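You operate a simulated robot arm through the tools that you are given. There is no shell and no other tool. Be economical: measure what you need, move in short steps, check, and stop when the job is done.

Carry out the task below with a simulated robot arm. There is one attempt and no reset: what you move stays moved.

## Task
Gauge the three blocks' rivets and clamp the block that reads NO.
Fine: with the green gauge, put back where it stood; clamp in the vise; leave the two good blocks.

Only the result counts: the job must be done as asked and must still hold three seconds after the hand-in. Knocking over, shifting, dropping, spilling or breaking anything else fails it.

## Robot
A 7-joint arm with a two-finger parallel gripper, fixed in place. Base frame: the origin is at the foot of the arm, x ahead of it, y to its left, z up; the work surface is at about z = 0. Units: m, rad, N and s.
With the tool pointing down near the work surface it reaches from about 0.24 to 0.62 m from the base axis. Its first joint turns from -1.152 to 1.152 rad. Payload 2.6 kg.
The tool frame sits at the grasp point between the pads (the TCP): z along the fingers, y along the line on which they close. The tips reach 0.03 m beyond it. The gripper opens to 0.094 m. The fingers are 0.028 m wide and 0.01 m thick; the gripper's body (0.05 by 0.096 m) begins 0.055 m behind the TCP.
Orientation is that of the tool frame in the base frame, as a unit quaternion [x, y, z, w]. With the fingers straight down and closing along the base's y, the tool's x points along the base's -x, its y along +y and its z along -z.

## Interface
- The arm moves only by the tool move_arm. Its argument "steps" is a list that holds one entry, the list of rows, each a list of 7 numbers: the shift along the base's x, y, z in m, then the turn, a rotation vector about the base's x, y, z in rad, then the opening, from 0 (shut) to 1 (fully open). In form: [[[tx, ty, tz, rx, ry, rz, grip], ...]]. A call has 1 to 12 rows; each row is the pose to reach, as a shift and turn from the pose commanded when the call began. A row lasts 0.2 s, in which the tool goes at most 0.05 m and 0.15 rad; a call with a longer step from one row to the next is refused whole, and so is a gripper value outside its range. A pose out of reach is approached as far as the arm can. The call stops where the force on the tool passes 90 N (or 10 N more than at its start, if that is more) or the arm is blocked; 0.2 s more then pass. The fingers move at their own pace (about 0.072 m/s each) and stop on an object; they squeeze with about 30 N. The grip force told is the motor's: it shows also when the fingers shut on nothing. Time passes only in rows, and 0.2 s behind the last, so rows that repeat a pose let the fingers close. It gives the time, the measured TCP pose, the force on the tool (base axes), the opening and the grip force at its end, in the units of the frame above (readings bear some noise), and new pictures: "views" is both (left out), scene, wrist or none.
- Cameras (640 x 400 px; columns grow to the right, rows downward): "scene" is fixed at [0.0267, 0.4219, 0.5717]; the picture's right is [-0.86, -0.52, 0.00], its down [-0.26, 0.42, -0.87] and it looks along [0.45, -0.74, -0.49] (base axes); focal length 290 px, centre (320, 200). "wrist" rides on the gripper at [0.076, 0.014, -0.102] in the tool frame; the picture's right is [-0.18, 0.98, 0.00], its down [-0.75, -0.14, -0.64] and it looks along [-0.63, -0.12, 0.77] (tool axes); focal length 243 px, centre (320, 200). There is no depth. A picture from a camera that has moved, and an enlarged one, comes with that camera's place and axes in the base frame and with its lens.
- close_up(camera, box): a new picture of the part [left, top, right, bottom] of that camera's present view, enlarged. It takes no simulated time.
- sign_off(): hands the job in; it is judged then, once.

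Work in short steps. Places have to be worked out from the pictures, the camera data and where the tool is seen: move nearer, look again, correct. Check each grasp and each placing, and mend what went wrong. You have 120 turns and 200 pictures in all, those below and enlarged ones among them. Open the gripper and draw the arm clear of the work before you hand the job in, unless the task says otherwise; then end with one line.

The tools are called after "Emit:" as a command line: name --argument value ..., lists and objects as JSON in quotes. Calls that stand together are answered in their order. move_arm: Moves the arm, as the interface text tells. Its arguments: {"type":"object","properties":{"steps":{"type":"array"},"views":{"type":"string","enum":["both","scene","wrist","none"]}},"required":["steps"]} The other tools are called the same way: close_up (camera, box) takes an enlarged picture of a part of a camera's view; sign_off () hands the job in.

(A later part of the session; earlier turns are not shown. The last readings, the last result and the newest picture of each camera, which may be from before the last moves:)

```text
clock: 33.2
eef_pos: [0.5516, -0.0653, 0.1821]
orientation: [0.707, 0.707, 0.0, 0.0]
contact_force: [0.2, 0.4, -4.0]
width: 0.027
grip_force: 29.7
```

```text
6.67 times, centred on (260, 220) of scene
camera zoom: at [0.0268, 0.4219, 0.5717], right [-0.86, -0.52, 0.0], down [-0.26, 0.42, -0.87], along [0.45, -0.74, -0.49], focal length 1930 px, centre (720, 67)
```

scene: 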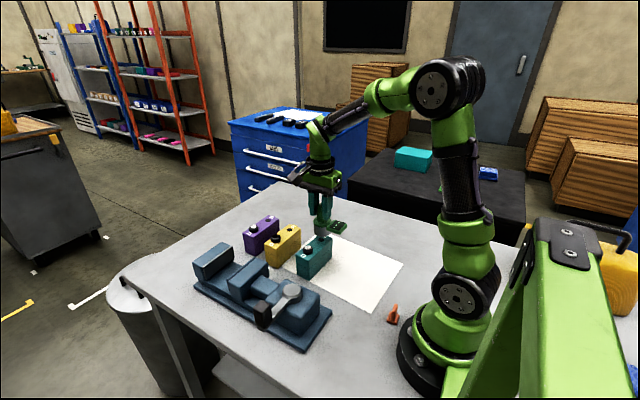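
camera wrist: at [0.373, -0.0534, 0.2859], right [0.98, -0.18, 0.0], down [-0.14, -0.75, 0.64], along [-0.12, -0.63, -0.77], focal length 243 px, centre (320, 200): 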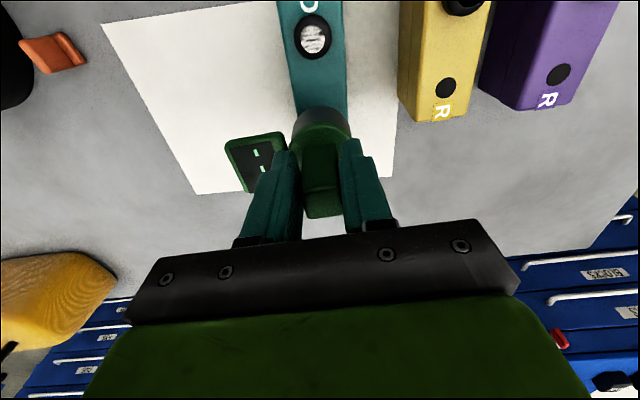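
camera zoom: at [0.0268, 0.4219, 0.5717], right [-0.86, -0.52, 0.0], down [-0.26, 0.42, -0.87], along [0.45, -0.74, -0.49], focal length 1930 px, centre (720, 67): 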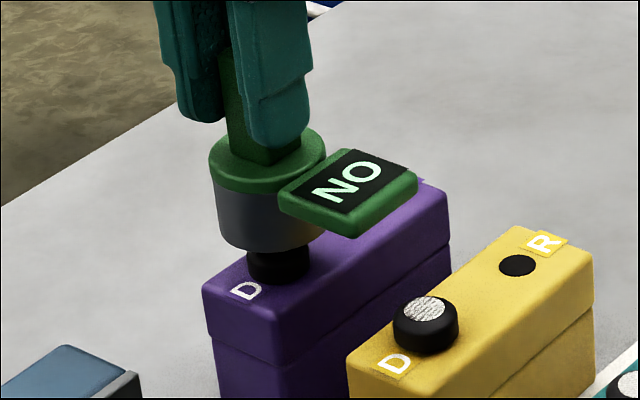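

The gauge is ~8–10 px left of purple's collar; I shift (-2.5,-1.5) mm, then lower.

Emit:
move_arm --steps '[[[-0.0028, -0.0017, 0, 0, 0, 0, 0], [-0.0028, -0.0017, -0.003, 0, 0, 0, 0], [-0.0028, -0.0017, -0.006, 0, 0, 0, 0], [-0.0028, -0.0017, -0.008, 0, 0, 0, 0], [-0.0028, -0.0017, -0.01, 0, 0, 0, 0], [-0.0028, -0.0017, -0.012, 0, 0, 0, 0], [-0.0028, -0.0017, -0.012, 0, 0, 0, 0]]]' --views "none"

Emit:
close_up --camera "scene" --box '[220, 190, 300, 250]'

```text
clock: 34.8
eef_pos: [0.5502, -0.0689, 0.17]
orientation: [0.707, 0.707, 0.0, 0.0]
contact_force: [0.0, 0.9, -2.2]
width: 0.0272
grip_force: 29.7
```

```text
6.67 times, centred on (260, 220) of scene
camera zoom: at [0.0268, 0.4219, 0.5717], right [-0.86, -0.52, 0.0], down [-0.26, 0.42, -0.87], along [0.45, -0.74, -0.49], focal length 1930 px, centre (720, 67)
```

zoom: 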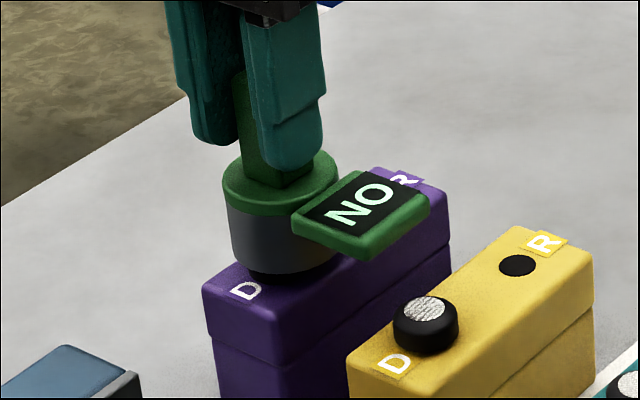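

A light touch suggests the collar rim; comparing with the other two fits, the gauge is ~3.5 mm too far -y. I lift, correct and retry.

Emit:
move_arm --steps '[[[0, 0, 0.007, 0, 0, 0, 0], [0, 0.0035, 0.007, 0, 0, 0, 0], [0, 0.0035, 0.004, 0, 0, 0, 0], [0, 0.0035, 0.001, 0, 0, 0, 0], [0, 0.0035, -0.001, 0, 0, 0, 0], [0, 0.0035, -0.002, 0, 0, 0, 0], [0, 0.0035, -0.002, 0, 0, 0, 0]]]' --views "none"

Emit:
close_up --camera "scene" --box '[220, 190, 300, 250]'

```text
clock: 36.4
eef_pos: [0.5489, -0.0632, 0.1664]
orientation: [0.707, 0.707, 0.0, 0.001]
contact_force: [-0.2, 0.0, -5.2]
width: 0.0272
grip_force: 29.4
```

```text
6.67 times, centred on (260, 220) of scene
camera zoom: at [0.0268, 0.4219, 0.5717], right [-0.86, -0.52, 0.0], down [-0.26, 0.42, -0.87], along [0.45, -0.74, -0.49], focal length 1930 px, centre (720, 67)
```

zoom: 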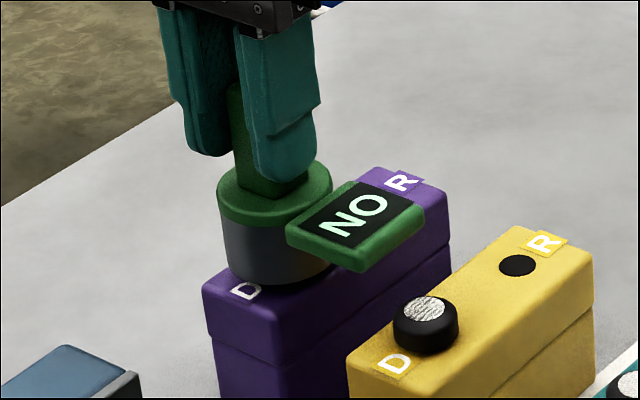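

Now it clears the collar freely. Down to seat.

Emit:
move_arm --steps '[[[0, 0, -0.003, 0, 0, 0, 0], [0, 0, -0.006, 0, 0, 0, 0], [0, 0, -0.008, 0, 0, 0, 0], [0, 0, -0.009, 0, 0, 0, 0], [0, 0, -0.01, 0, 0, 0, 0], [0, 0, -0.01, 0, 0, 0, 0]]]' --views "none"

Emit:
close_up --camera "scene" --box '[220, 190, 300, 250]'

```text
clock: 37.8
eef_pos: [0.5491, -0.0642, 0.1575]
orientation: [0.707, 0.707, 0.0, 0.0]
contact_force: [-0.9, 0.4, -4.7]
width: 0.027
grip_force: 29.9
```

```text
6.67 times, centred on (260, 220) of scene
camera zoom: at [0.0268, 0.4219, 0.5717], right [-0.86, -0.52, 0.0], down [-0.26, 0.42, -0.87], along [0.45, -0.74, -0.49], focal length 1930 px, centre (720, 67)
```

zoom: 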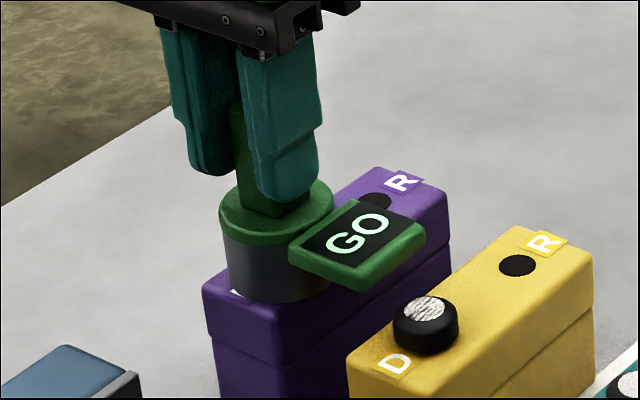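

Purple is GO, so yellow is the bad one. I carry the gauge back to its spot, hovering first.

Emit:
move_arm --steps '[[[0, 0, 0.01, 0, 0, 0, 0], [0, 0, 0.03, 0, 0, 0, 0], [0, 0, 0.06, 0, 0, 0, 0], [-0.045, -0.001, 0.06, 0, 0, 0, 0], [-0.09, -0.002, 0.06, 0, 0, 0, 0], [-0.135, -0.003, 0.06, 0, 0, 0, 0], [-0.18, -0.004, 0.06, 0, 0, 0, 0], [-0.225, -0.005, 0.06, 0, 0, 0, 0], [-0.265, -0.006, 0.06, 0, 0, 0, 0], [-0.2875, -0.0065, 0.05, 0, 0, 0, 0], [-0.2875, -0.0065, 0.01, 0, 0, 0, 0], [-0.2875, -0.0065, 0.01, 0, 0, 0, 0]]]' --views "none"

Emit:
move_arm --steps '[[[0, 0, -0.03, 0, 0, 0, 0], [0, 0, -0.06, 0, 0, 0, 0], [0, 0, -0.07, 0, 0, 0, 0], [0, 0, -0.074, 0, 0, 0, 0], [0, 0, -0.074, 0, 0, 0, 0]]]' --views "scene"

Emit:
close_up --camera "scene" --box '[310, 220, 400, 310]'

```text
clock: 40.4
eef_pos: [0.2625, -0.0703, 0.1656]
orientation: [0.707, 0.707, -0.001, 0.0]
contact_force: [0.1, 0.3, -4.7]
width: 0.0269
grip_force: 29.7
```

```text
clock: 41.6
eef_pos: [0.2602, -0.0701, 0.0913]
orientation: [0.707, 0.707, 0.0, 0.0]
contact_force: [0.3, 0.0, -5.1]
width: 0.027
grip_force: 30.6
```

scene: 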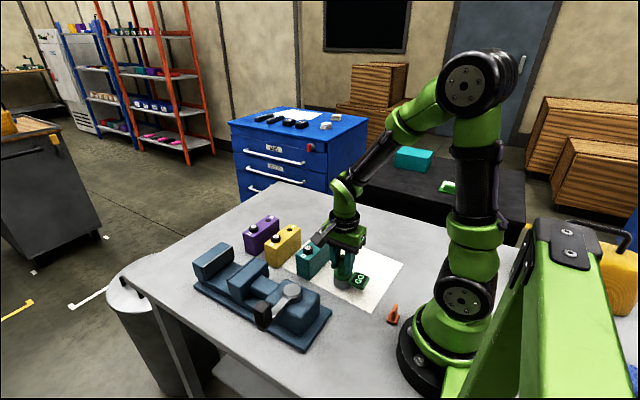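

```text
4.44 times, centred on (355, 265) of scene
camera zoom: at [0.0268, 0.4219, 0.5717], right [-0.86, -0.52, 0.0], down [-0.26, 0.42, -0.87], along [0.45, -0.74, -0.49], focal length 1287 px, centre (164, -89)
```

zoom: 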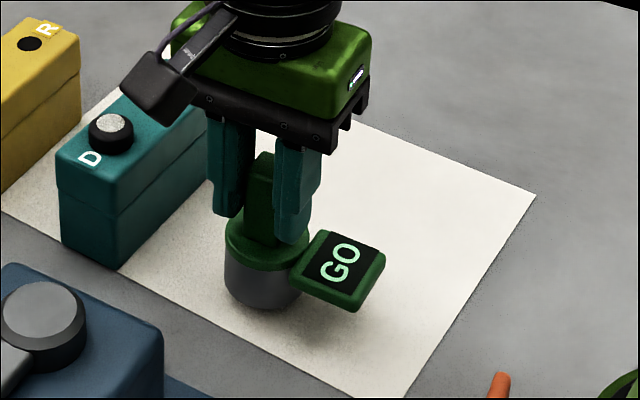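

Position matches the original within ~1 mm. I lower until it touches.

Emit:
move_arm --steps '[[[0.001, 0, -0.004, 0, 0, 0, 0], [0.001, 0, -0.006, 0, 0, 0, 0], [0.001, 0, -0.0075, 0, 0, 0, 0], [0.001, 0, -0.0085, 0, 0, 0, 0], [0.001, 0, -0.0085, 0, 0, 0, 0]]]' --views "none"

Emit:
close_up --camera "scene" --box '[310, 220, 400, 310]'

```text
clock: 42.8
eef_pos: [0.2624, -0.0704, 0.084]
orientation: [0.707, 0.707, 0.0, 0.0]
contact_force: [0.0, -0.1, -4.7]
width: 0.0273
grip_force: 29.9
```

```text
4.44 times, centred on (355, 265) of scene
camera zoom: at [0.0268, 0.4219, 0.5717], right [-0.86, -0.52, 0.0], down [-0.26, 0.42, -0.87], along [0.45, -0.74, -0.49], focal length 1287 px, centre (164, -89)
```

zoom: 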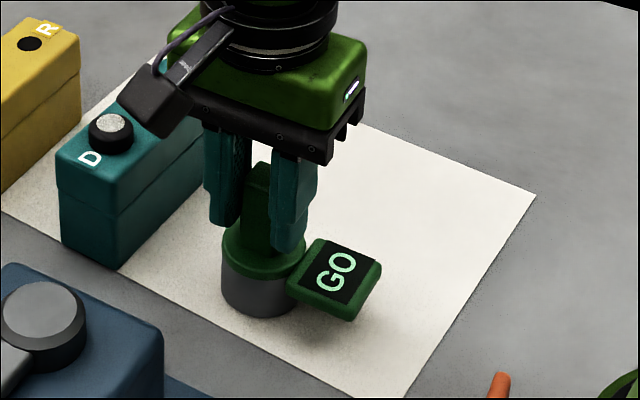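

Just above the mat. I lower 2 mm more and undo part of the x shift.

Emit:
move_arm --steps '[[[-0.001, 0, -0.001, 0, 0, 0, 0], [-0.001, 0, -0.0017, 0, 0, 0, 0], [-0.001, 0, -0.0022, 0, 0, 0, 0], [-0.001, 0, -0.0022, 0, 0, 0, 0]]]' --views "none"

Emit:
close_up --camera "scene" --box '[310, 220, 400, 310]'

```text
clock: 43.8
eef_pos: [0.2619, -0.0696, 0.0831]
orientation: [0.707, 0.707, 0.001, 0.001]
contact_force: [-0.5, 0.0, -5.1]
width: 0.0274
grip_force: 30.0
```

```text
4.44 times, centred on (355, 265) of scene
camera zoom: at [0.0268, 0.4219, 0.5717], right [-0.86, -0.52, 0.0], down [-0.26, 0.42, -0.87], along [0.45, -0.74, -0.49], focal length 1287 px, centre (164, -89)
```

zoom: 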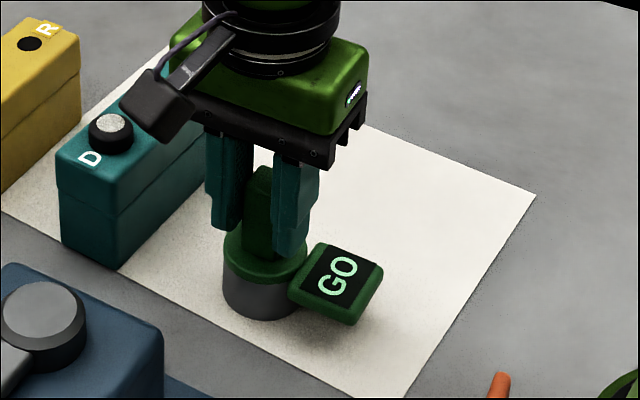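

Nearly down and laterally matching. One more small lowering.

Emit:
move_arm --steps '[[[0, 0, -0.0008, 0, 0, 0, 0], [0, 0, -0.0015, 0, 0, 0, 0], [0, 0, -0.0015, 0, 0, 0, 0]]]' --views "none"

```text
clock: 44.6
eef_pos: [0.2628, -0.07, 0.0827]
orientation: [0.707, 0.707, 0.001, 0.001]
contact_force: [-7.0, 1.7, 23.8]
width: 0.0271
grip_force: 29.4
```

Contact. I ease up a hair, open, and rise clear.

Emit:
move_arm --steps '[[[0, 0, 0.0006, 0, 0, 0, 0], [0, 0, 0.0006, 0, 0, 0, 0.4], [0, 0, 0.0006, 0, 0, 0, 0.7], [0, 0, 0.0006, 0, 0, 0, 0.7], [0, 0, 0.03, 0, 0, 0, 0.7], [0, 0, 0.08, 0, 0, 0, 0.7], [0.03, 0, 0.13, 0, 0, 0, 0.9], [0.07, 0, 0.17, 0, 0, 0, 1], [0.11, 0, 0.2, 0, 0, 0, 1]]]'

Emit:
close_up --camera "scene" --box '[325, 250, 375, 300]'

```text
refused: row 7 steps farther than a row can; nothing moved
```

```text
8.00 times, centred on (350, 275) of scene
camera zoom: at [0.0267, 0.422, 0.5717], right [-0.86, -0.52, 0.0], down [-0.26, 0.42, -0.87], along [0.45, -0.74, -0.49], focal length 2316 px, centre (80, -400)
```

zoom: 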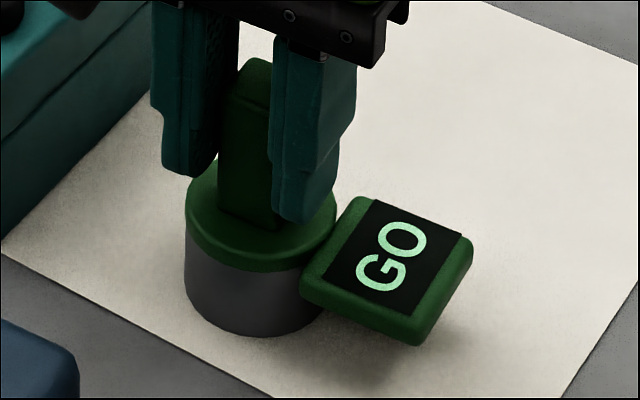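

Versus the original picture it is ~1.5 mm toward picture-left. I unload, nudge by (-1.3,-0.8) mm, and release.

Emit:
move_arm --steps '[[[0, 0, 0.0025, 0, 0, 0, 0], [-0.0013, -0.0008, 0.0025, 0, 0, 0, 0], [-0.0013, -0.0008, 0.001, 0, 0, 0, 0], [-0.0013, -0.0008, 0.0004, 0, 0, 0, 0], [-0.0013, -0.0008, 0.0004, 0, 0, 0, 0.4], [-0.0013, -0.0008, 0.0004, 0, 0, 0, 0.7], [-0.0013, -0.0008, 0.0004, 0, 0, 0, 0.7], [-0.0013, -0.0008, 0.03, 0, 0, 0, 0.7], [-0.0013, -0.0008, 0.075, 0, 0, 0, 0.7], [-0.0013, -0.0008, 0.12, 0, 0, 0, 0.7]]]' --views "none"

Emit:
close_up --camera "scene" --box '[325, 250, 375, 300]'

```text
clock: 46.8
eef_pos: [0.259, -0.0697, 0.1992]
orientation: [0.707, 0.708, 0.001, 0.0]
contact_force: [0.4, 0.9, 0.3]
width: 0.0659
grip_force: 0.1
```

```text
8.00 times, centred on (350, 275) of scene
camera zoom: at [0.0267, 0.4219, 0.5717], right [-0.86, -0.52, 0.0], down [-0.26, 0.42, -0.87], along [0.45, -0.74, -0.49], focal length 2316 px, centre (80, -400)
```

zoom: 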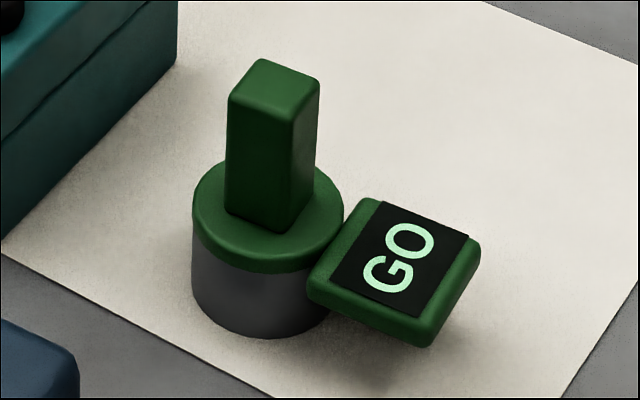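

The gauge is back to within ~0.5 mm. Next I raise the arm to a viewpoint showing the vise.

Emit:
move_arm --steps '[[[0, 0, 0.045, 0, 0, 0, 0.9], [0.02, 0.03, 0.075, 0, 0, 0, 1], [0.04, 0.06, 0.105, 0, 0, 0, 1], [0.06, 0.09, 0.135, 0, 0, 0, 1], [0.08, 0.12, 0.165, 0, 0, 0, 1], [0.1, 0.15, 0.18, 0, 0, 0, 1], [0.12, 0.18, 0.18, 0, 0, 0, 1], [0.14, 0.21, 0.18, 0, 0, 0, 1], [0.155, 0.24, 0.18, 0, 0, 0, 1], [0.155, 0.24, 0.18, 0, 0, 0, 1]]]'

```text
clock: 49.0
eef_pos: [0.4152, 0.1681, 0.3832]
orientation: [0.707, 0.707, 0.0, 0.0]
contact_force: [0.3, -0.2, 0.3]
width: 0.0942
grip_force: 0.0
camera wrist: at [0.4301, 0.2448, 0.4835], right [0.98, -0.18, 0.0], down [-0.14, -0.75, 0.64], along [-0.12, -0.63, -0.77], focal length 243 px, centre (320, 200)
```

scene: 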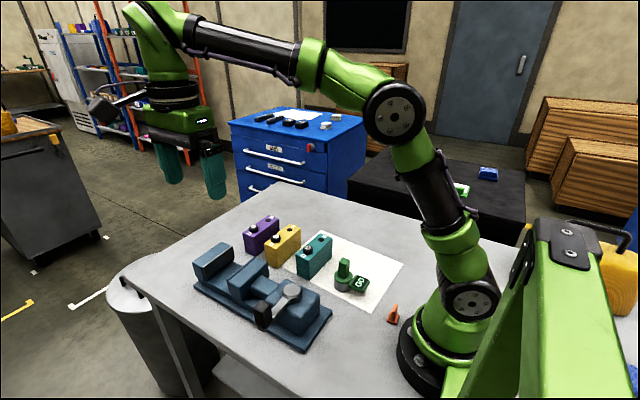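
wrist: 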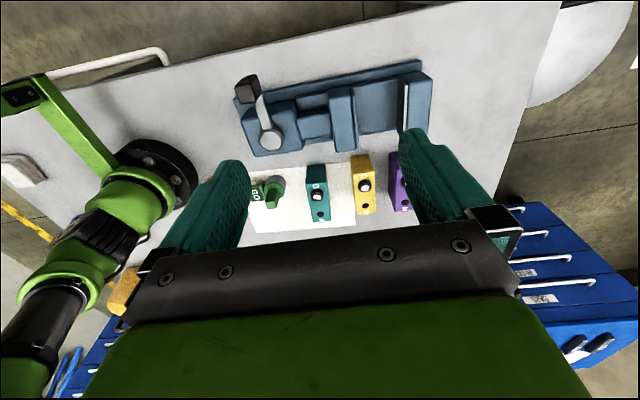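

Emit:
close_up --camera "wrist" --box '[220, 50, 440, 187]'

Emit:
close_up --camera "scene" --box '[185, 235, 335, 355]'

```text
2.91 times, centred on (330, 118) of wrist
camera zoom: at [0.4301, 0.2448, 0.4835], right [0.98, -0.18, 0.0], down [-0.14, -0.75, 0.64], along [-0.12, -0.63, -0.77], focal length 706 px, centre (291, 437)
```

zoom: 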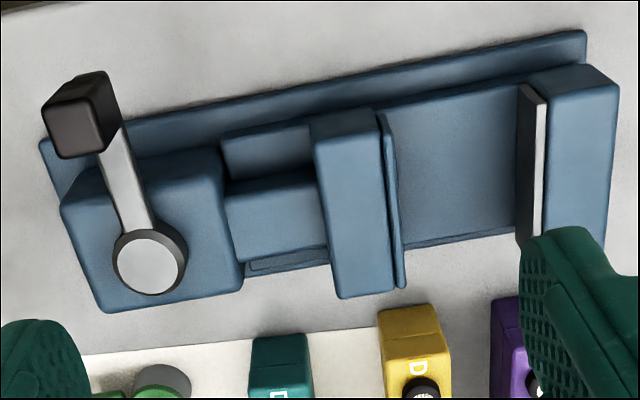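

```text
3.33 times, centred on (260, 295) of scene
camera zoom: at [0.0267, 0.4219, 0.5717], right [-0.86, -0.52, 0.0], down [-0.26, 0.42, -0.87], along [0.45, -0.74, -0.49], focal length 965 px, centre (520, -117)
```

zoom: 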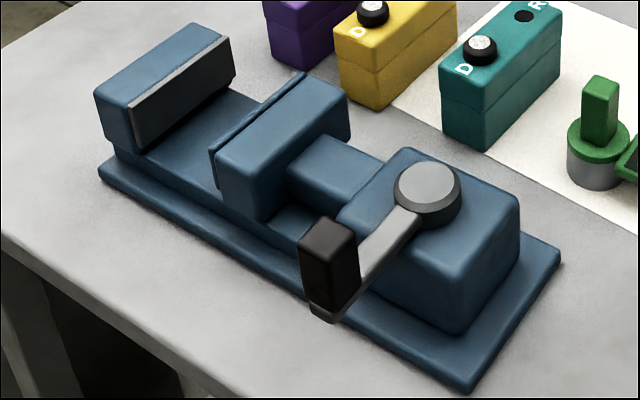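

Lever pivot ≈(0.310,0.073,0.094), knob ≈(0.311,0.162), jaws' gap ≈ x 0.458–0.540, y 0.02–0.13. I move over the jaws for a closer measurement.

Emit:
move_arm --steps '[[[0.03, -0.02, -0.03, 0, 0, 0, 1], [0.06, -0.04, -0.06, 0, 0, 0, 1], [0.085, -0.06, -0.09, 0, 0, 0, 1], [0.085, -0.06, -0.09, 0, 0, 0, 1]]]' --views "none"

Emit:
close_up --camera "wrist" --box '[160, 0, 480, 200]'

```text
clock: 50.0
eef_pos: [0.503, 0.1077, 0.2909]
orientation: [0.706, 0.708, -0.001, 0.0]
contact_force: [0.2, 0.1, -0.3]
width: 0.094
grip_force: 0.1
```

```text
2.00 times, centred on (320, 100) of wrist
camera zoom: at [0.5169, 0.1839, 0.3926], right [0.98, -0.18, 0.0], down [-0.14, -0.75, 0.64], along [-0.12, -0.63, -0.77], focal length 485 px, centre (320, 400)
```

zoom: 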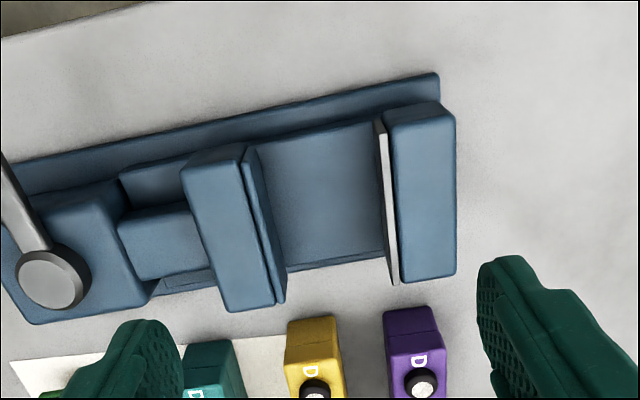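

Jaw faces are at x≈0.4536 and 0.537, y 0.025–0.124, so the gap centre is (0.495,0.075). Now to yellow: I go above its middle at (0.4625,-0.092) with a 66 mm opening.

Emit:
move_arm --steps '[[[-0.008, -0.04, 0, 0, 0, 0, 0.7], [-0.016, -0.08, 0, 0, 0, 0, 0.7], [-0.024, -0.12, 0, 0, 0, 0, 0.7], [-0.032, -0.16, 0, 0, 0, 0, 0.7], [-0.0395, -0.199, 0, 0, 0, 0, 0.7], [-0.0395, -0.199, -0.045, 0, 0, 0, 0.7], [-0.0395, -0.199, -0.09, 0, 0, 0, 0.7], [-0.0395, -0.199, -0.135, 0, 0, 0, 0.7], [-0.0395, -0.199, -0.155, 0, 0, 0, 0.7], [-0.0395, -0.199, -0.155, 0, 0, 0, 0.7]]]'

Emit:
close_up --camera "scene" --box '[235, 190, 325, 280]'

```text
clock: 52.2
eef_pos: [0.4612, -0.09, 0.1353]
orientation: [0.707, 0.708, 0.0, 0.0]
contact_force: [0.2, -0.9, 0.0]
width: 0.0659
grip_force: 0.1
camera wrist: at [0.4762, -0.0142, 0.2368], right [0.98, -0.18, 0.0], down [-0.14, -0.75, 0.64], along [-0.12, -0.63, -0.77], focal length 243 px, centre (320, 200)
```

scene: 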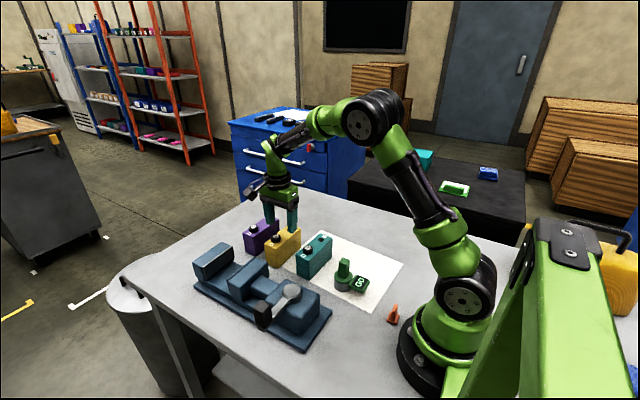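
wrist: 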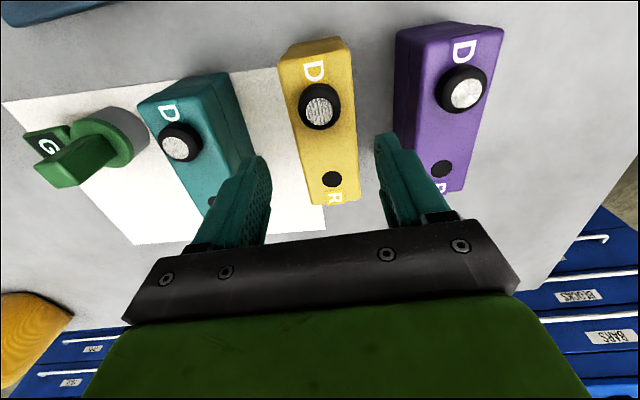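

```text
4.44 times, centred on (280, 235) of scene
camera zoom: at [0.0267, 0.4219, 0.5717], right [-0.86, -0.52, 0.0], down [-0.26, 0.42, -0.87], along [0.45, -0.74, -0.49], focal length 1287 px, centre (498, 44)
```

zoom: 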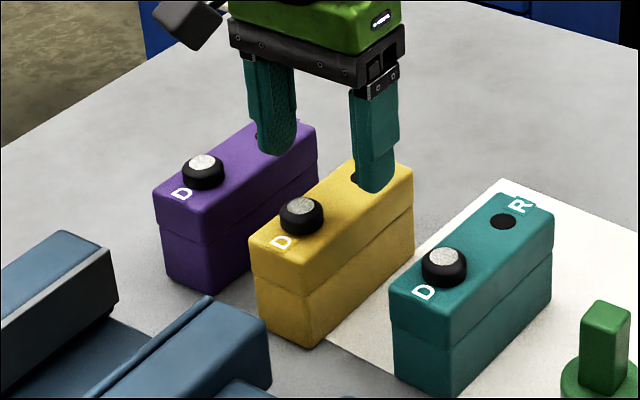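

Block centreline is at x≈0.465 (slightly yawed), so I shift +3 mm x and descend around it.

Emit:
move_arm --steps '[[[0.003, -0.002, 0, 0, 0, -0.035, 0.7], [0.003, -0.002, -0.025, 0, 0, -0.035, 0.7], [0.003, -0.002, -0.05, 0, 0, -0.035, 0.7], [0.003, -0.002, -0.063, 0, 0, -0.035, 0.7], [0.003, -0.002, -0.063, 0, 0, -0.035, 0.7]]]' --views "wrist"

Emit:
close_up --camera "scene" --box '[235, 190, 325, 280]'

```text
clock: 53.4
eef_pos: [0.4638, -0.0914, 0.0728]
orientation: [0.719, 0.695, 0.0, 0.001]
contact_force: [-0.1, 0.3, -0.6]
width: 0.0659
grip_force: 0.1
camera wrist: at [0.4806, -0.0162, 0.174], right [0.98, -0.22, 0.0], down [-0.17, -0.75, 0.64], along [-0.14, -0.63, -0.77], focal length 243 px, centre (320, 200)
```

wrist: 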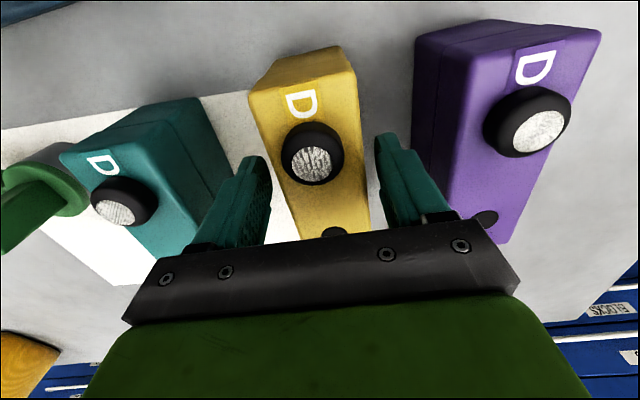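

```text
4.44 times, centred on (280, 235) of scene
camera zoom: at [0.0267, 0.4219, 0.5717], right [-0.86, -0.52, 0.0], down [-0.26, 0.42, -0.87], along [0.45, -0.74, -0.49], focal length 1287 px, centre (498, 44)
```

zoom: 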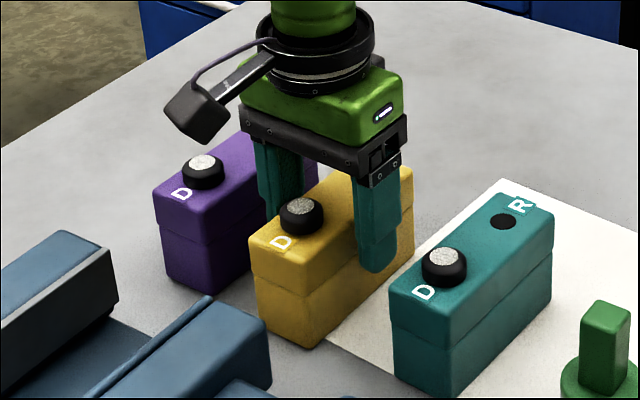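

Fingers straddle the block with space both sides. I close and lift a little.

Emit:
move_arm --steps '[[[0, 0, 0, 0, 0, 0, 0.5], [0, 0, 0, 0, 0, 0, 0.2], [0, 0, 0, 0, 0, 0, 0.2], [0, 0, 0, 0, 0, 0, 0.2], [0, 0, 0.015, 0, 0, 0, 0.2], [0, 0, 0.03, 0, 0, 0, 0.2], [0, 0, 0.03, 0, 0, 0, 0.2]]]' --views "wrist"

Emit:
close_up --camera "scene" --box '[235, 190, 325, 280]'

```text
clock: 55.0
eef_pos: [0.4624, -0.0944, 0.1031]
orientation: [0.719, 0.695, 0.0, -0.001]
contact_force: [-0.4, 0.3, -3.6]
width: 0.0503
grip_force: 30.3
camera wrist: at [0.4798, -0.0175, 0.2042], right [0.98, -0.22, 0.0], down [-0.17, -0.75, 0.64], along [-0.14, -0.63, -0.77], focal length 243 px, centre (320, 200)
```

wrist: 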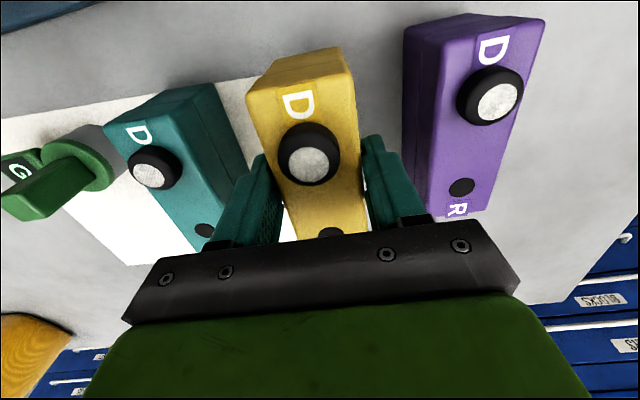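

```text
4.44 times, centred on (280, 235) of scene
camera zoom: at [0.0268, 0.4219, 0.5717], right [-0.86, -0.52, 0.0], down [-0.26, 0.42, -0.87], along [0.45, -0.74, -0.49], focal length 1287 px, centre (498, 44)
```

zoom: 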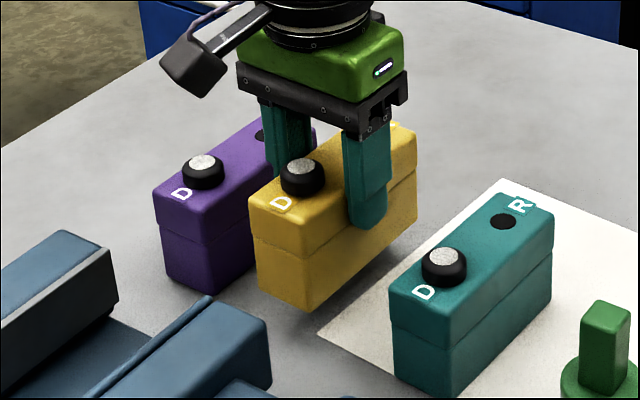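

Lifted securely (50 mm wide). I raise, un-yaw, and carry it above the jaw gap centre (0.495,0.075).

Emit:
move_arm --steps '[[[0, 0, 0.045, 0, 0, 0, 0.2], [0, 0, 0.09, 0, 0, 0.035, 0.2], [0, 0, 0.11, 0, 0, 0.035, 0.2], [0.008, 0.04, 0.11, 0, 0, 0.035, 0.2], [0.016, 0.08, 0.11, 0, 0, 0.035, 0.2], [0.024, 0.12, 0.11, 0, 0, 0.035, 0.2], [0.032, 0.16, 0.11, 0, 0, 0.035, 0.2], [0.0325, 0.169, 0.105, 0, 0, 0.035, 0.2], [0.0325, 0.169, 0.105, 0, 0, 0.035, 0.2]]]'

Emit:
close_up --camera "scene" --box '[170, 200, 290, 310]'

Emit:
close_up --camera "wrist" --box '[160, 0, 480, 230]'

```text
clock: 57.0
eef_pos: [0.4952, 0.0782, 0.2097]
orientation: [0.707, 0.708, 0.0, 0.0]
contact_force: [-0.4, 0.2, -3.7]
width: 0.0502
grip_force: 29.8
camera wrist: at [0.509, 0.154, 0.3104], right [0.98, -0.18, 0.0], down [-0.14, -0.75, 0.64], along [-0.12, -0.63, -0.77], focal length 243 px, centre (320, 200)
```

scene: 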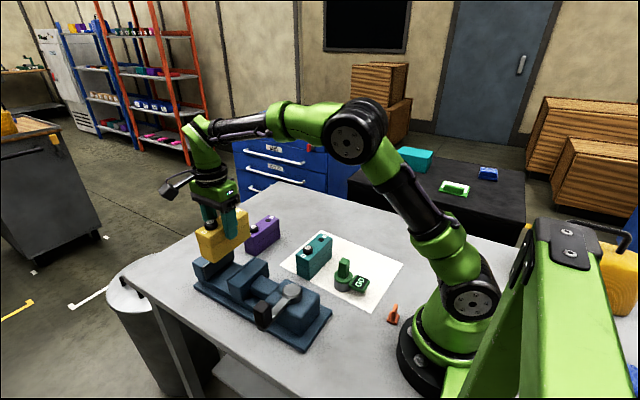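
wrist: 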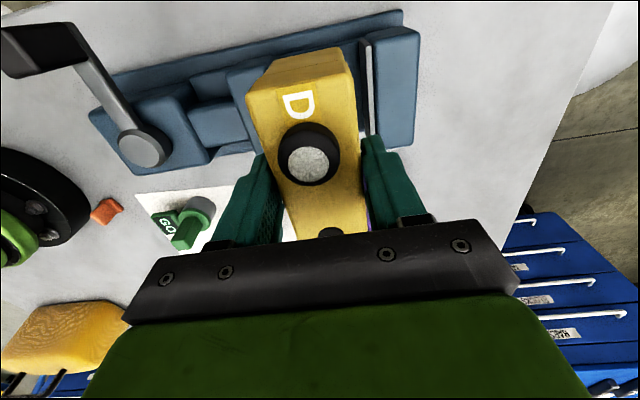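

```text
3.64 times, centred on (230, 255) of scene
camera zoom: at [0.0268, 0.4219, 0.5717], right [-0.86, -0.52, 0.0], down [-0.26, 0.42, -0.87], along [0.45, -0.74, -0.49], focal length 1053 px, centre (647, 0)
```

zoom: 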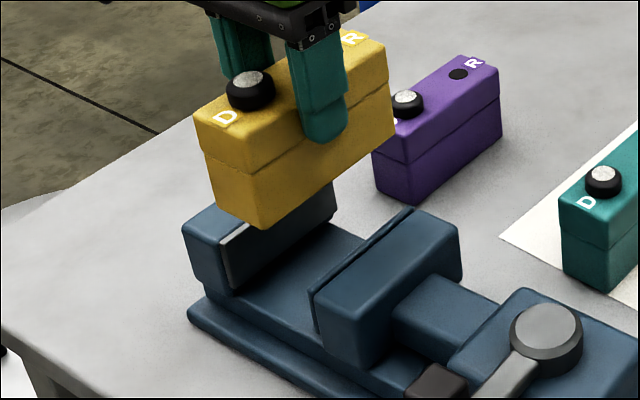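

```text
1.74 times, centred on (320, 115) of wrist
camera zoom: at [0.509, 0.154, 0.3104], right [0.98, -0.18, 0.0], down [-0.14, -0.75, 0.64], along [-0.12, -0.63, -0.77], focal length 422 px, centre (320, 348)
```

zoom: 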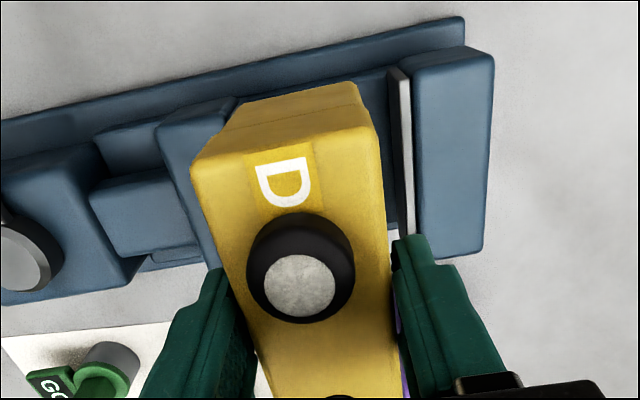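

Aligned between the jaws. I shift -4 mm in y and lower to about 1 cm above the bed.

Emit:
move_arm --steps '[[[0, -0.004, -0.02, 0, 0, 0, 0.2], [0, -0.004, -0.045, 0, 0, 0, 0.2], [0, -0.004, -0.065, 0, 0, 0, 0.2], [0, -0.004, -0.065, 0, 0, 0, 0.2]]]' --views "none"

Emit:
close_up --camera "scene" --box '[170, 200, 290, 310]'

Emit:
close_up --camera "wrist" --box '[160, 0, 480, 230]'

```text
clock: 58.0
eef_pos: [0.4936, 0.0746, 0.1431]
orientation: [0.708, 0.706, 0.0, 0.0]
contact_force: [0.4, -0.9, -3.9]
width: 0.0501
grip_force: 30.3
```

```text
3.64 times, centred on (230, 255) of scene
camera zoom: at [0.0268, 0.4219, 0.5717], right [-0.86, -0.52, 0.0], down [-0.26, 0.42, -0.87], along [0.45, -0.74, -0.49], focal length 1053 px, centre (647, 0)
```

zoom: 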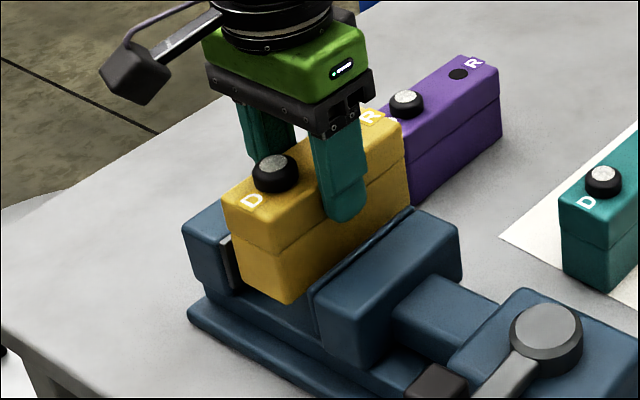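

```text
1.74 times, centred on (320, 115) of wrist
camera zoom: at [0.5087, 0.1502, 0.2452], right [0.98, -0.18, 0.0], down [-0.14, -0.75, 0.64], along [-0.12, -0.63, -0.77], focal length 422 px, centre (320, 348)
```

zoom: 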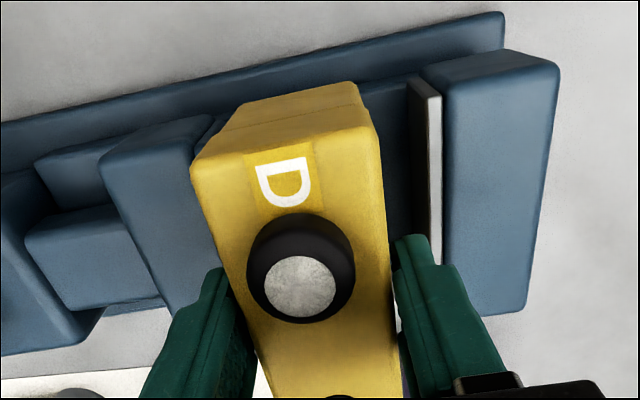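

It enters between the jaws cleanly. Lowering further, slowly, watching for bed contact.

Emit:
move_arm --steps '[[[0.001, 0, -0.015, 0, 0, 0, 0.2], [0.001, 0, -0.025, 0, 0, 0, 0.2], [0.001, 0, -0.032, 0, 0, 0, 0.2], [0.001, 0, -0.032, 0, 0, 0, 0.2]]]' --views "none"

Emit:
close_up --camera "scene" --box '[170, 200, 290, 310]'

```text
clock: 59.0
eef_pos: [0.5001, 0.073, 0.1175]
orientation: [0.707, 0.707, 0.007, 0.006]
contact_force: [-3.3, -4.6, 56.6]
width: 0.0502
grip_force: 29.7
```

```text
3.64 times, centred on (230, 255) of scene
camera zoom: at [0.0264, 0.4219, 0.5718], right [-0.86, -0.52, 0.0], down [-0.25, 0.42, -0.87], along [0.45, -0.74, -0.49], focal length 1053 px, centre (647, 0)
```

zoom: 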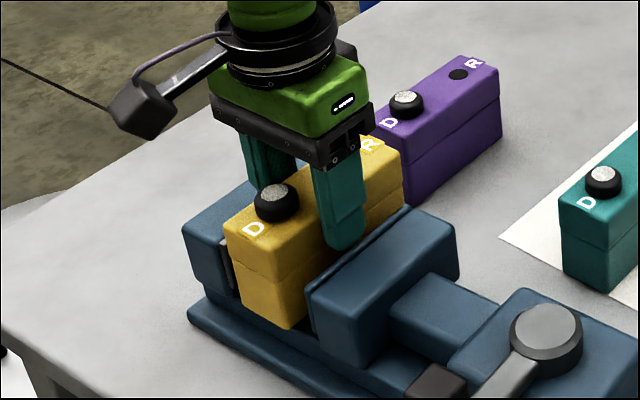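

56 N contact earlier than expected, with a slight sideways push. I back up to low force and inspect.

Emit:
move_arm --steps '[[[0, 0, 0.004, 0, 0, 0, 0.2], [0, 0, 0.006, 0, 0, 0, 0.2], [0, 0, 0.006, 0, 0, 0, 0.2]]]' --views "none"

Emit:
close_up --camera "scene" --box '[200, 240, 270, 300]'

Emit:
close_up --camera "wrist" --box '[160, 0, 480, 230]'

```text
clock: 59.8
eef_pos: [0.4977, 0.0742, 0.117]
orientation: [0.707, 0.707, 0.0, 0.001]
contact_force: [2.6, -1.5, 18.8]
width: 0.0502
grip_force: 30.0
```

```text
6.67 times, centred on (235, 270) of scene
camera zoom: at [0.0266, 0.4219, 0.5717], right [-0.86, -0.52, 0.0], down [-0.26, 0.42, -0.87], along [0.45, -0.74, -0.49], focal length 1930 px, centre (887, -267)
```

zoom: 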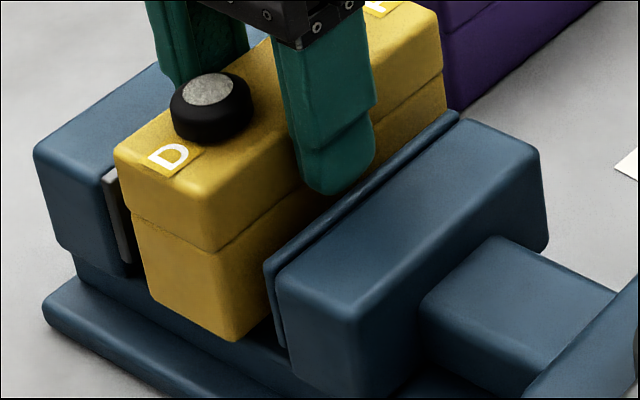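

```text
1.74 times, centred on (320, 115) of wrist
camera zoom: at [0.5118, 0.1501, 0.2192], right [0.98, -0.18, 0.0], down [-0.14, -0.75, 0.64], along [-0.12, -0.63, -0.77], focal length 422 px, centre (320, 348)
```

zoom: 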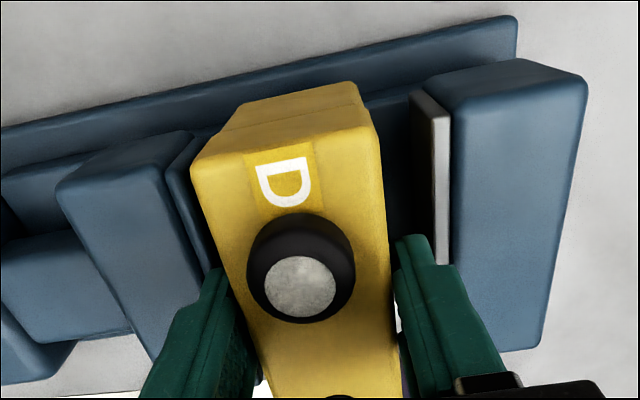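

The block rests flat on the vise bed (bed z≈0.044), fingers inside the gap. I ease off, open only slightly (56 mm), and rise.

Emit:
move_arm --steps '[[[0, 0, 0.0008, 0, 0, 0, 0.2], [0, 0, 0.0008, 0, 0, 0, 0.57], [0, 0, 0.0008, 0, 0, 0, 0.58], [0, 0, 0.0008, 0, 0, 0, 0.58], [0, 0, 0.01, 0, 0, 0, 0.58], [0, 0, 0.025, 0, 0, 0, 0.58], [0, 0, 0.06, 0, 0, 0, 0.58], [0, 0, 0.1, 0, 0, 0, 0.58]]]'

Emit:
close_up --camera "scene" --box '[180, 230, 300, 330]'

Emit:
close_up --camera "wrist" --box '[160, 0, 480, 230]'

```text
clock: 61.6
eef_pos: [0.4962, 0.0701, 0.2171]
orientation: [0.707, 0.707, 0.0, -0.001]
contact_force: [-0.5, -0.2, -1.1]
width: 0.0546
grip_force: 0.0
camera wrist: at [0.5103, 0.1473, 0.3188], right [0.98, -0.18, 0.0], down [-0.14, -0.75, 0.64], along [-0.12, -0.63, -0.77], focal length 243 px, centre (320, 200)
```

scene: 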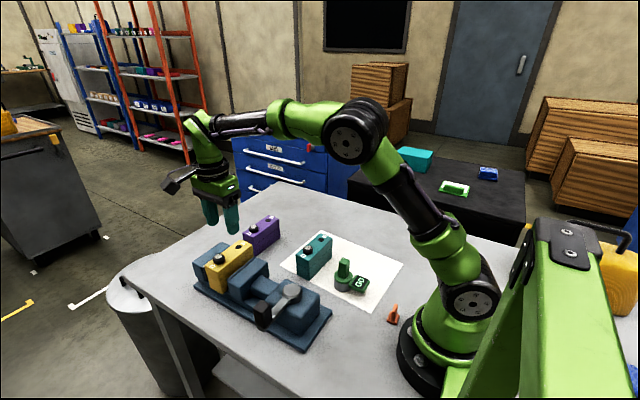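
wrist: 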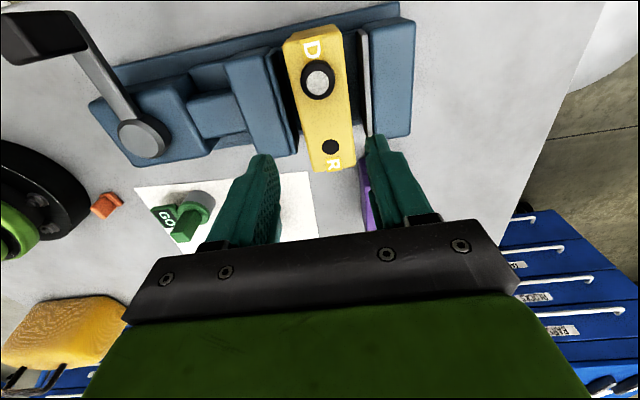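

```text
4.00 times, centred on (240, 280) of scene
camera zoom: at [0.0267, 0.4219, 0.5717], right [-0.86, -0.52, 0.0], down [-0.26, 0.42, -0.87], along [0.45, -0.74, -0.49], focal length 1158 px, centre (640, -120)
```

zoom: 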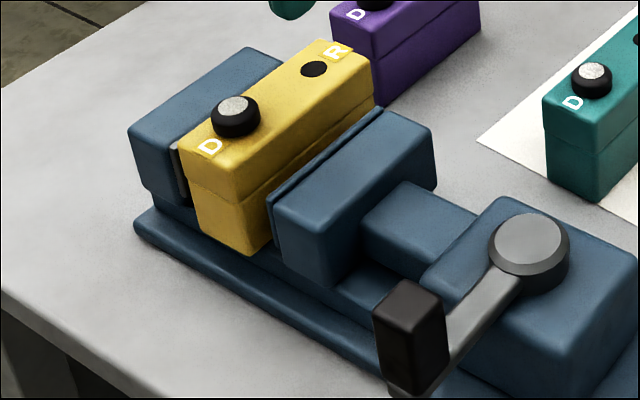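

```text
1.74 times, centred on (320, 115) of wrist
camera zoom: at [0.5103, 0.1473, 0.3188], right [0.98, -0.18, 0.0], down [-0.14, -0.75, 0.64], along [-0.12, -0.63, -0.77], focal length 422 px, centre (320, 348)
```

zoom: 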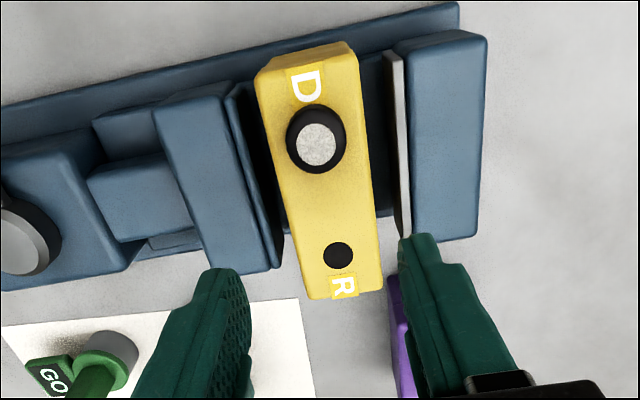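

Yellow sits centred between the jaws. Next the lever: I move above its knob at about (0.311,0.162) and check.

Emit:
move_arm --steps '[[[-0.037, 0.018, 0, 0, 0, 0, 0.65], [-0.074, 0.037, 0, 0, 0, 0, 0.65], [-0.111, 0.055, 0, 0, 0, 0, 0.65], [-0.148, 0.074, 0, 0, 0, 0, 0.65], [-0.185, 0.092, 0, 0, 0, 0, 0.65], [-0.185, 0.092, -0.02, 0, 0, 0, 0.65], [-0.185, 0.092, -0.02, 0, 0, 0, 0.65]]]'

Emit:
close_up --camera "scene" --box '[200, 220, 340, 350]'

```text
clock: 63.2
eef_pos: [0.3113, 0.1609, 0.196]
orientation: [0.707, 0.707, 0.001, 0.0]
contact_force: [0.1, 0.6, 0.4]
width: 0.0609
grip_force: 0.0
camera wrist: at [0.3262, 0.2379, 0.2975], right [0.98, -0.18, 0.0], down [-0.14, -0.75, 0.64], along [-0.12, -0.63, -0.77], focal length 243 px, centre (320, 200)
```

scene: 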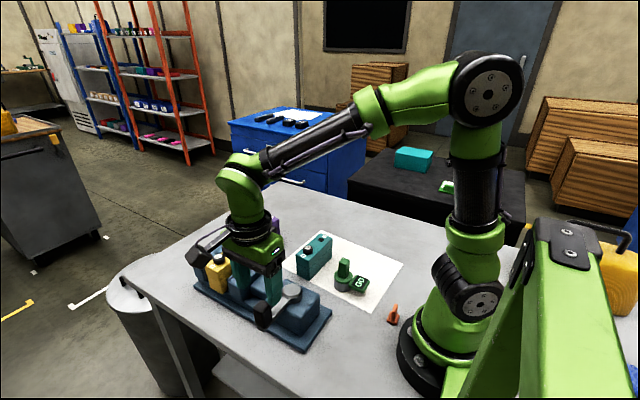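
wrist: 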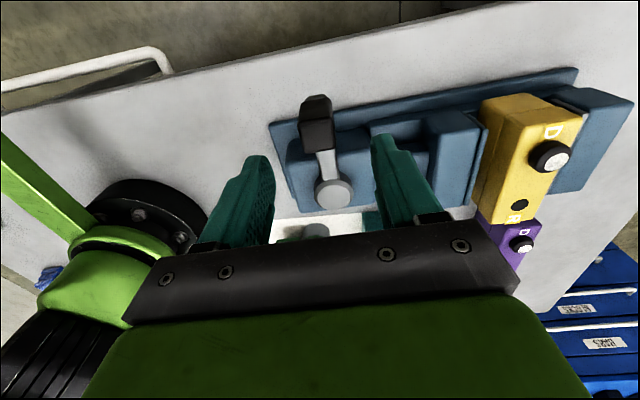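

```text
3.08 times, centred on (270, 285) of scene
camera zoom: at [0.0267, 0.4219, 0.5717], right [-0.86, -0.52, 0.0], down [-0.26, 0.42, -0.87], along [0.45, -0.74, -0.49], focal length 891 px, centre (474, -62)
```

zoom: 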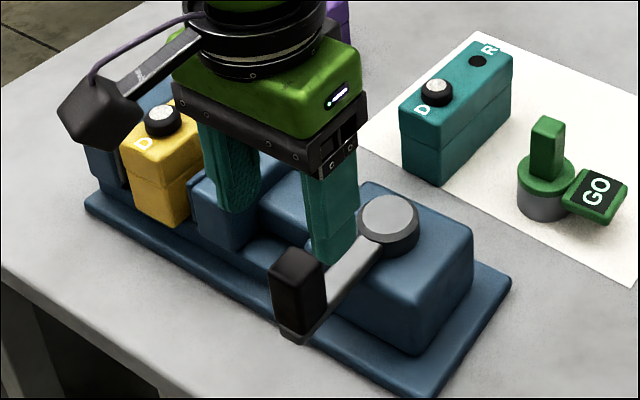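

Knob confirmed at (0.310,0.161), top z≈0.137. I descend straddling it with the tips above the lever bar.

Emit:
move_arm --steps '[[[-0.001, 0, -0.025, 0, 0, 0, 0.65], [-0.001, 0, -0.05, 0, 0, 0, 0.65], [-0.001, 0, -0.064, 0, 0, 0, 0.65], [-0.001, 0, -0.064, 0, 0, 0, 0.65]]]'

Emit:
close_up --camera "scene" --box '[200, 220, 340, 350]'

```text
clock: 64.2
eef_pos: [0.3112, 0.1622, 0.1339]
orientation: [0.707, 0.708, 0.0, 0.0]
contact_force: [0.1, 0.0, -0.8]
width: 0.0612
grip_force: 0.0
camera wrist: at [0.3247, 0.239, 0.2352], right [0.98, -0.18, 0.0], down [-0.14, -0.75, 0.64], along [-0.12, -0.63, -0.77], focal length 243 px, centre (320, 200)
```

scene: 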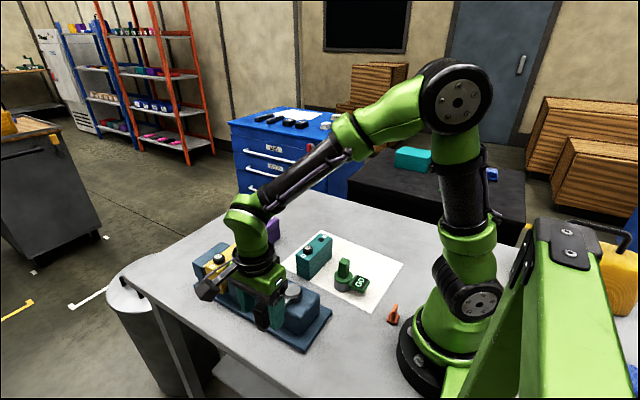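
wrist: 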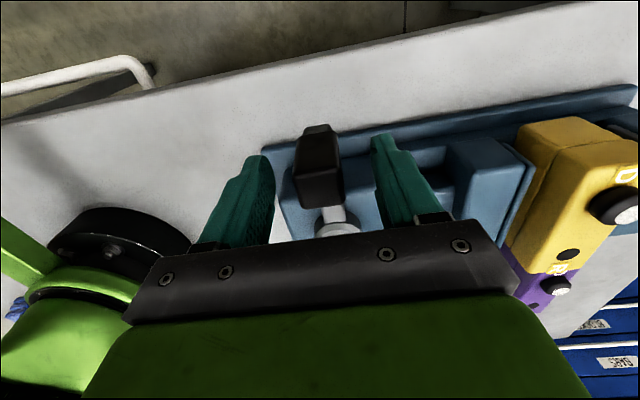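

```text
3.08 times, centred on (270, 285) of scene
camera zoom: at [0.0267, 0.4219, 0.5717], right [-0.86, -0.52, 0.0], down [-0.26, 0.42, -0.87], along [0.45, -0.74, -0.49], focal length 891 px, centre (474, -62)
```

zoom: 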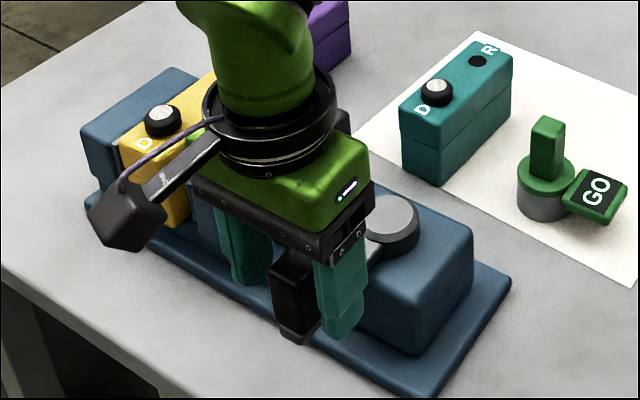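

Straddled correctly. I close on the knob and try a small swing toward +x (following the arc) to see if the lever gives and which way the jaw goes.

Emit:
move_arm --steps '[[[0, 0, 0, 0, 0, 0, 0.3], [0, 0, 0, 0, 0, 0, 0.2], [0, 0, 0, 0, 0, 0, 0.2], [0.005, 0, 0, 0, 0, -0.056, 0.2], [0.01, -0.0006, 0, 0, 0, -0.112, 0.2], [0.015, -0.0013, 0, 0, 0, -0.169, 0.2], [0.015, -0.0013, 0, 0, 0, -0.169, 0.2]]]' --views "none"

Emit:
close_up --camera "scene" --box '[200, 220, 340, 350]'

Emit:
close_up --camera "wrist" --box '[240, 60, 640, 260]'

```text
clock: 65.8
eef_pos: [0.3191, 0.1635, 0.1311]
orientation: [0.765, 0.644, -0.008, -0.005]
contact_force: [-46.4, 9.4, 2.8]
width: 0.0454
grip_force: 23.4
```

```text
3.08 times, centred on (270, 285) of scene
camera zoom: at [0.0267, 0.4219, 0.5717], right [-0.86, -0.52, 0.0], down [-0.26, 0.42, -0.87], along [0.45, -0.74, -0.49], focal length 891 px, centre (474, -62)
```

zoom: 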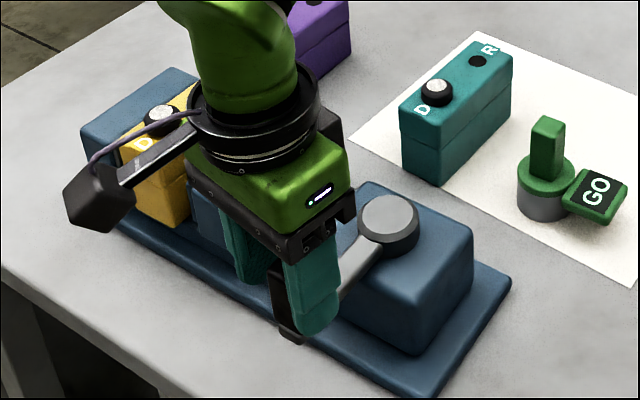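

```text
1.60 times, centred on (440, 160) of wrist
camera zoom: at [0.3481, 0.2363, 0.232], right [0.94, -0.35, -0.02], down [-0.25, -0.72, 0.65], along [-0.24, -0.6, -0.76], focal length 388 px, centre (128, 264)
```

zoom: 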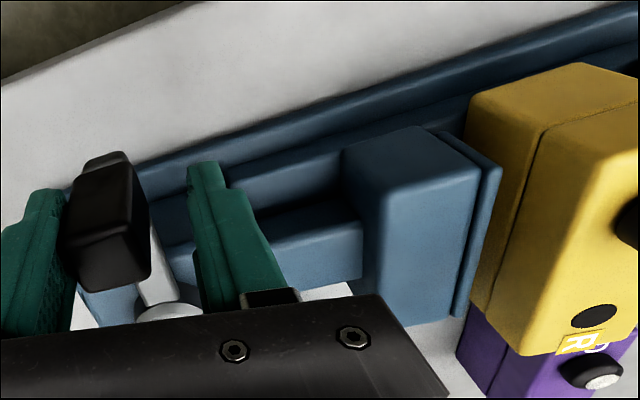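

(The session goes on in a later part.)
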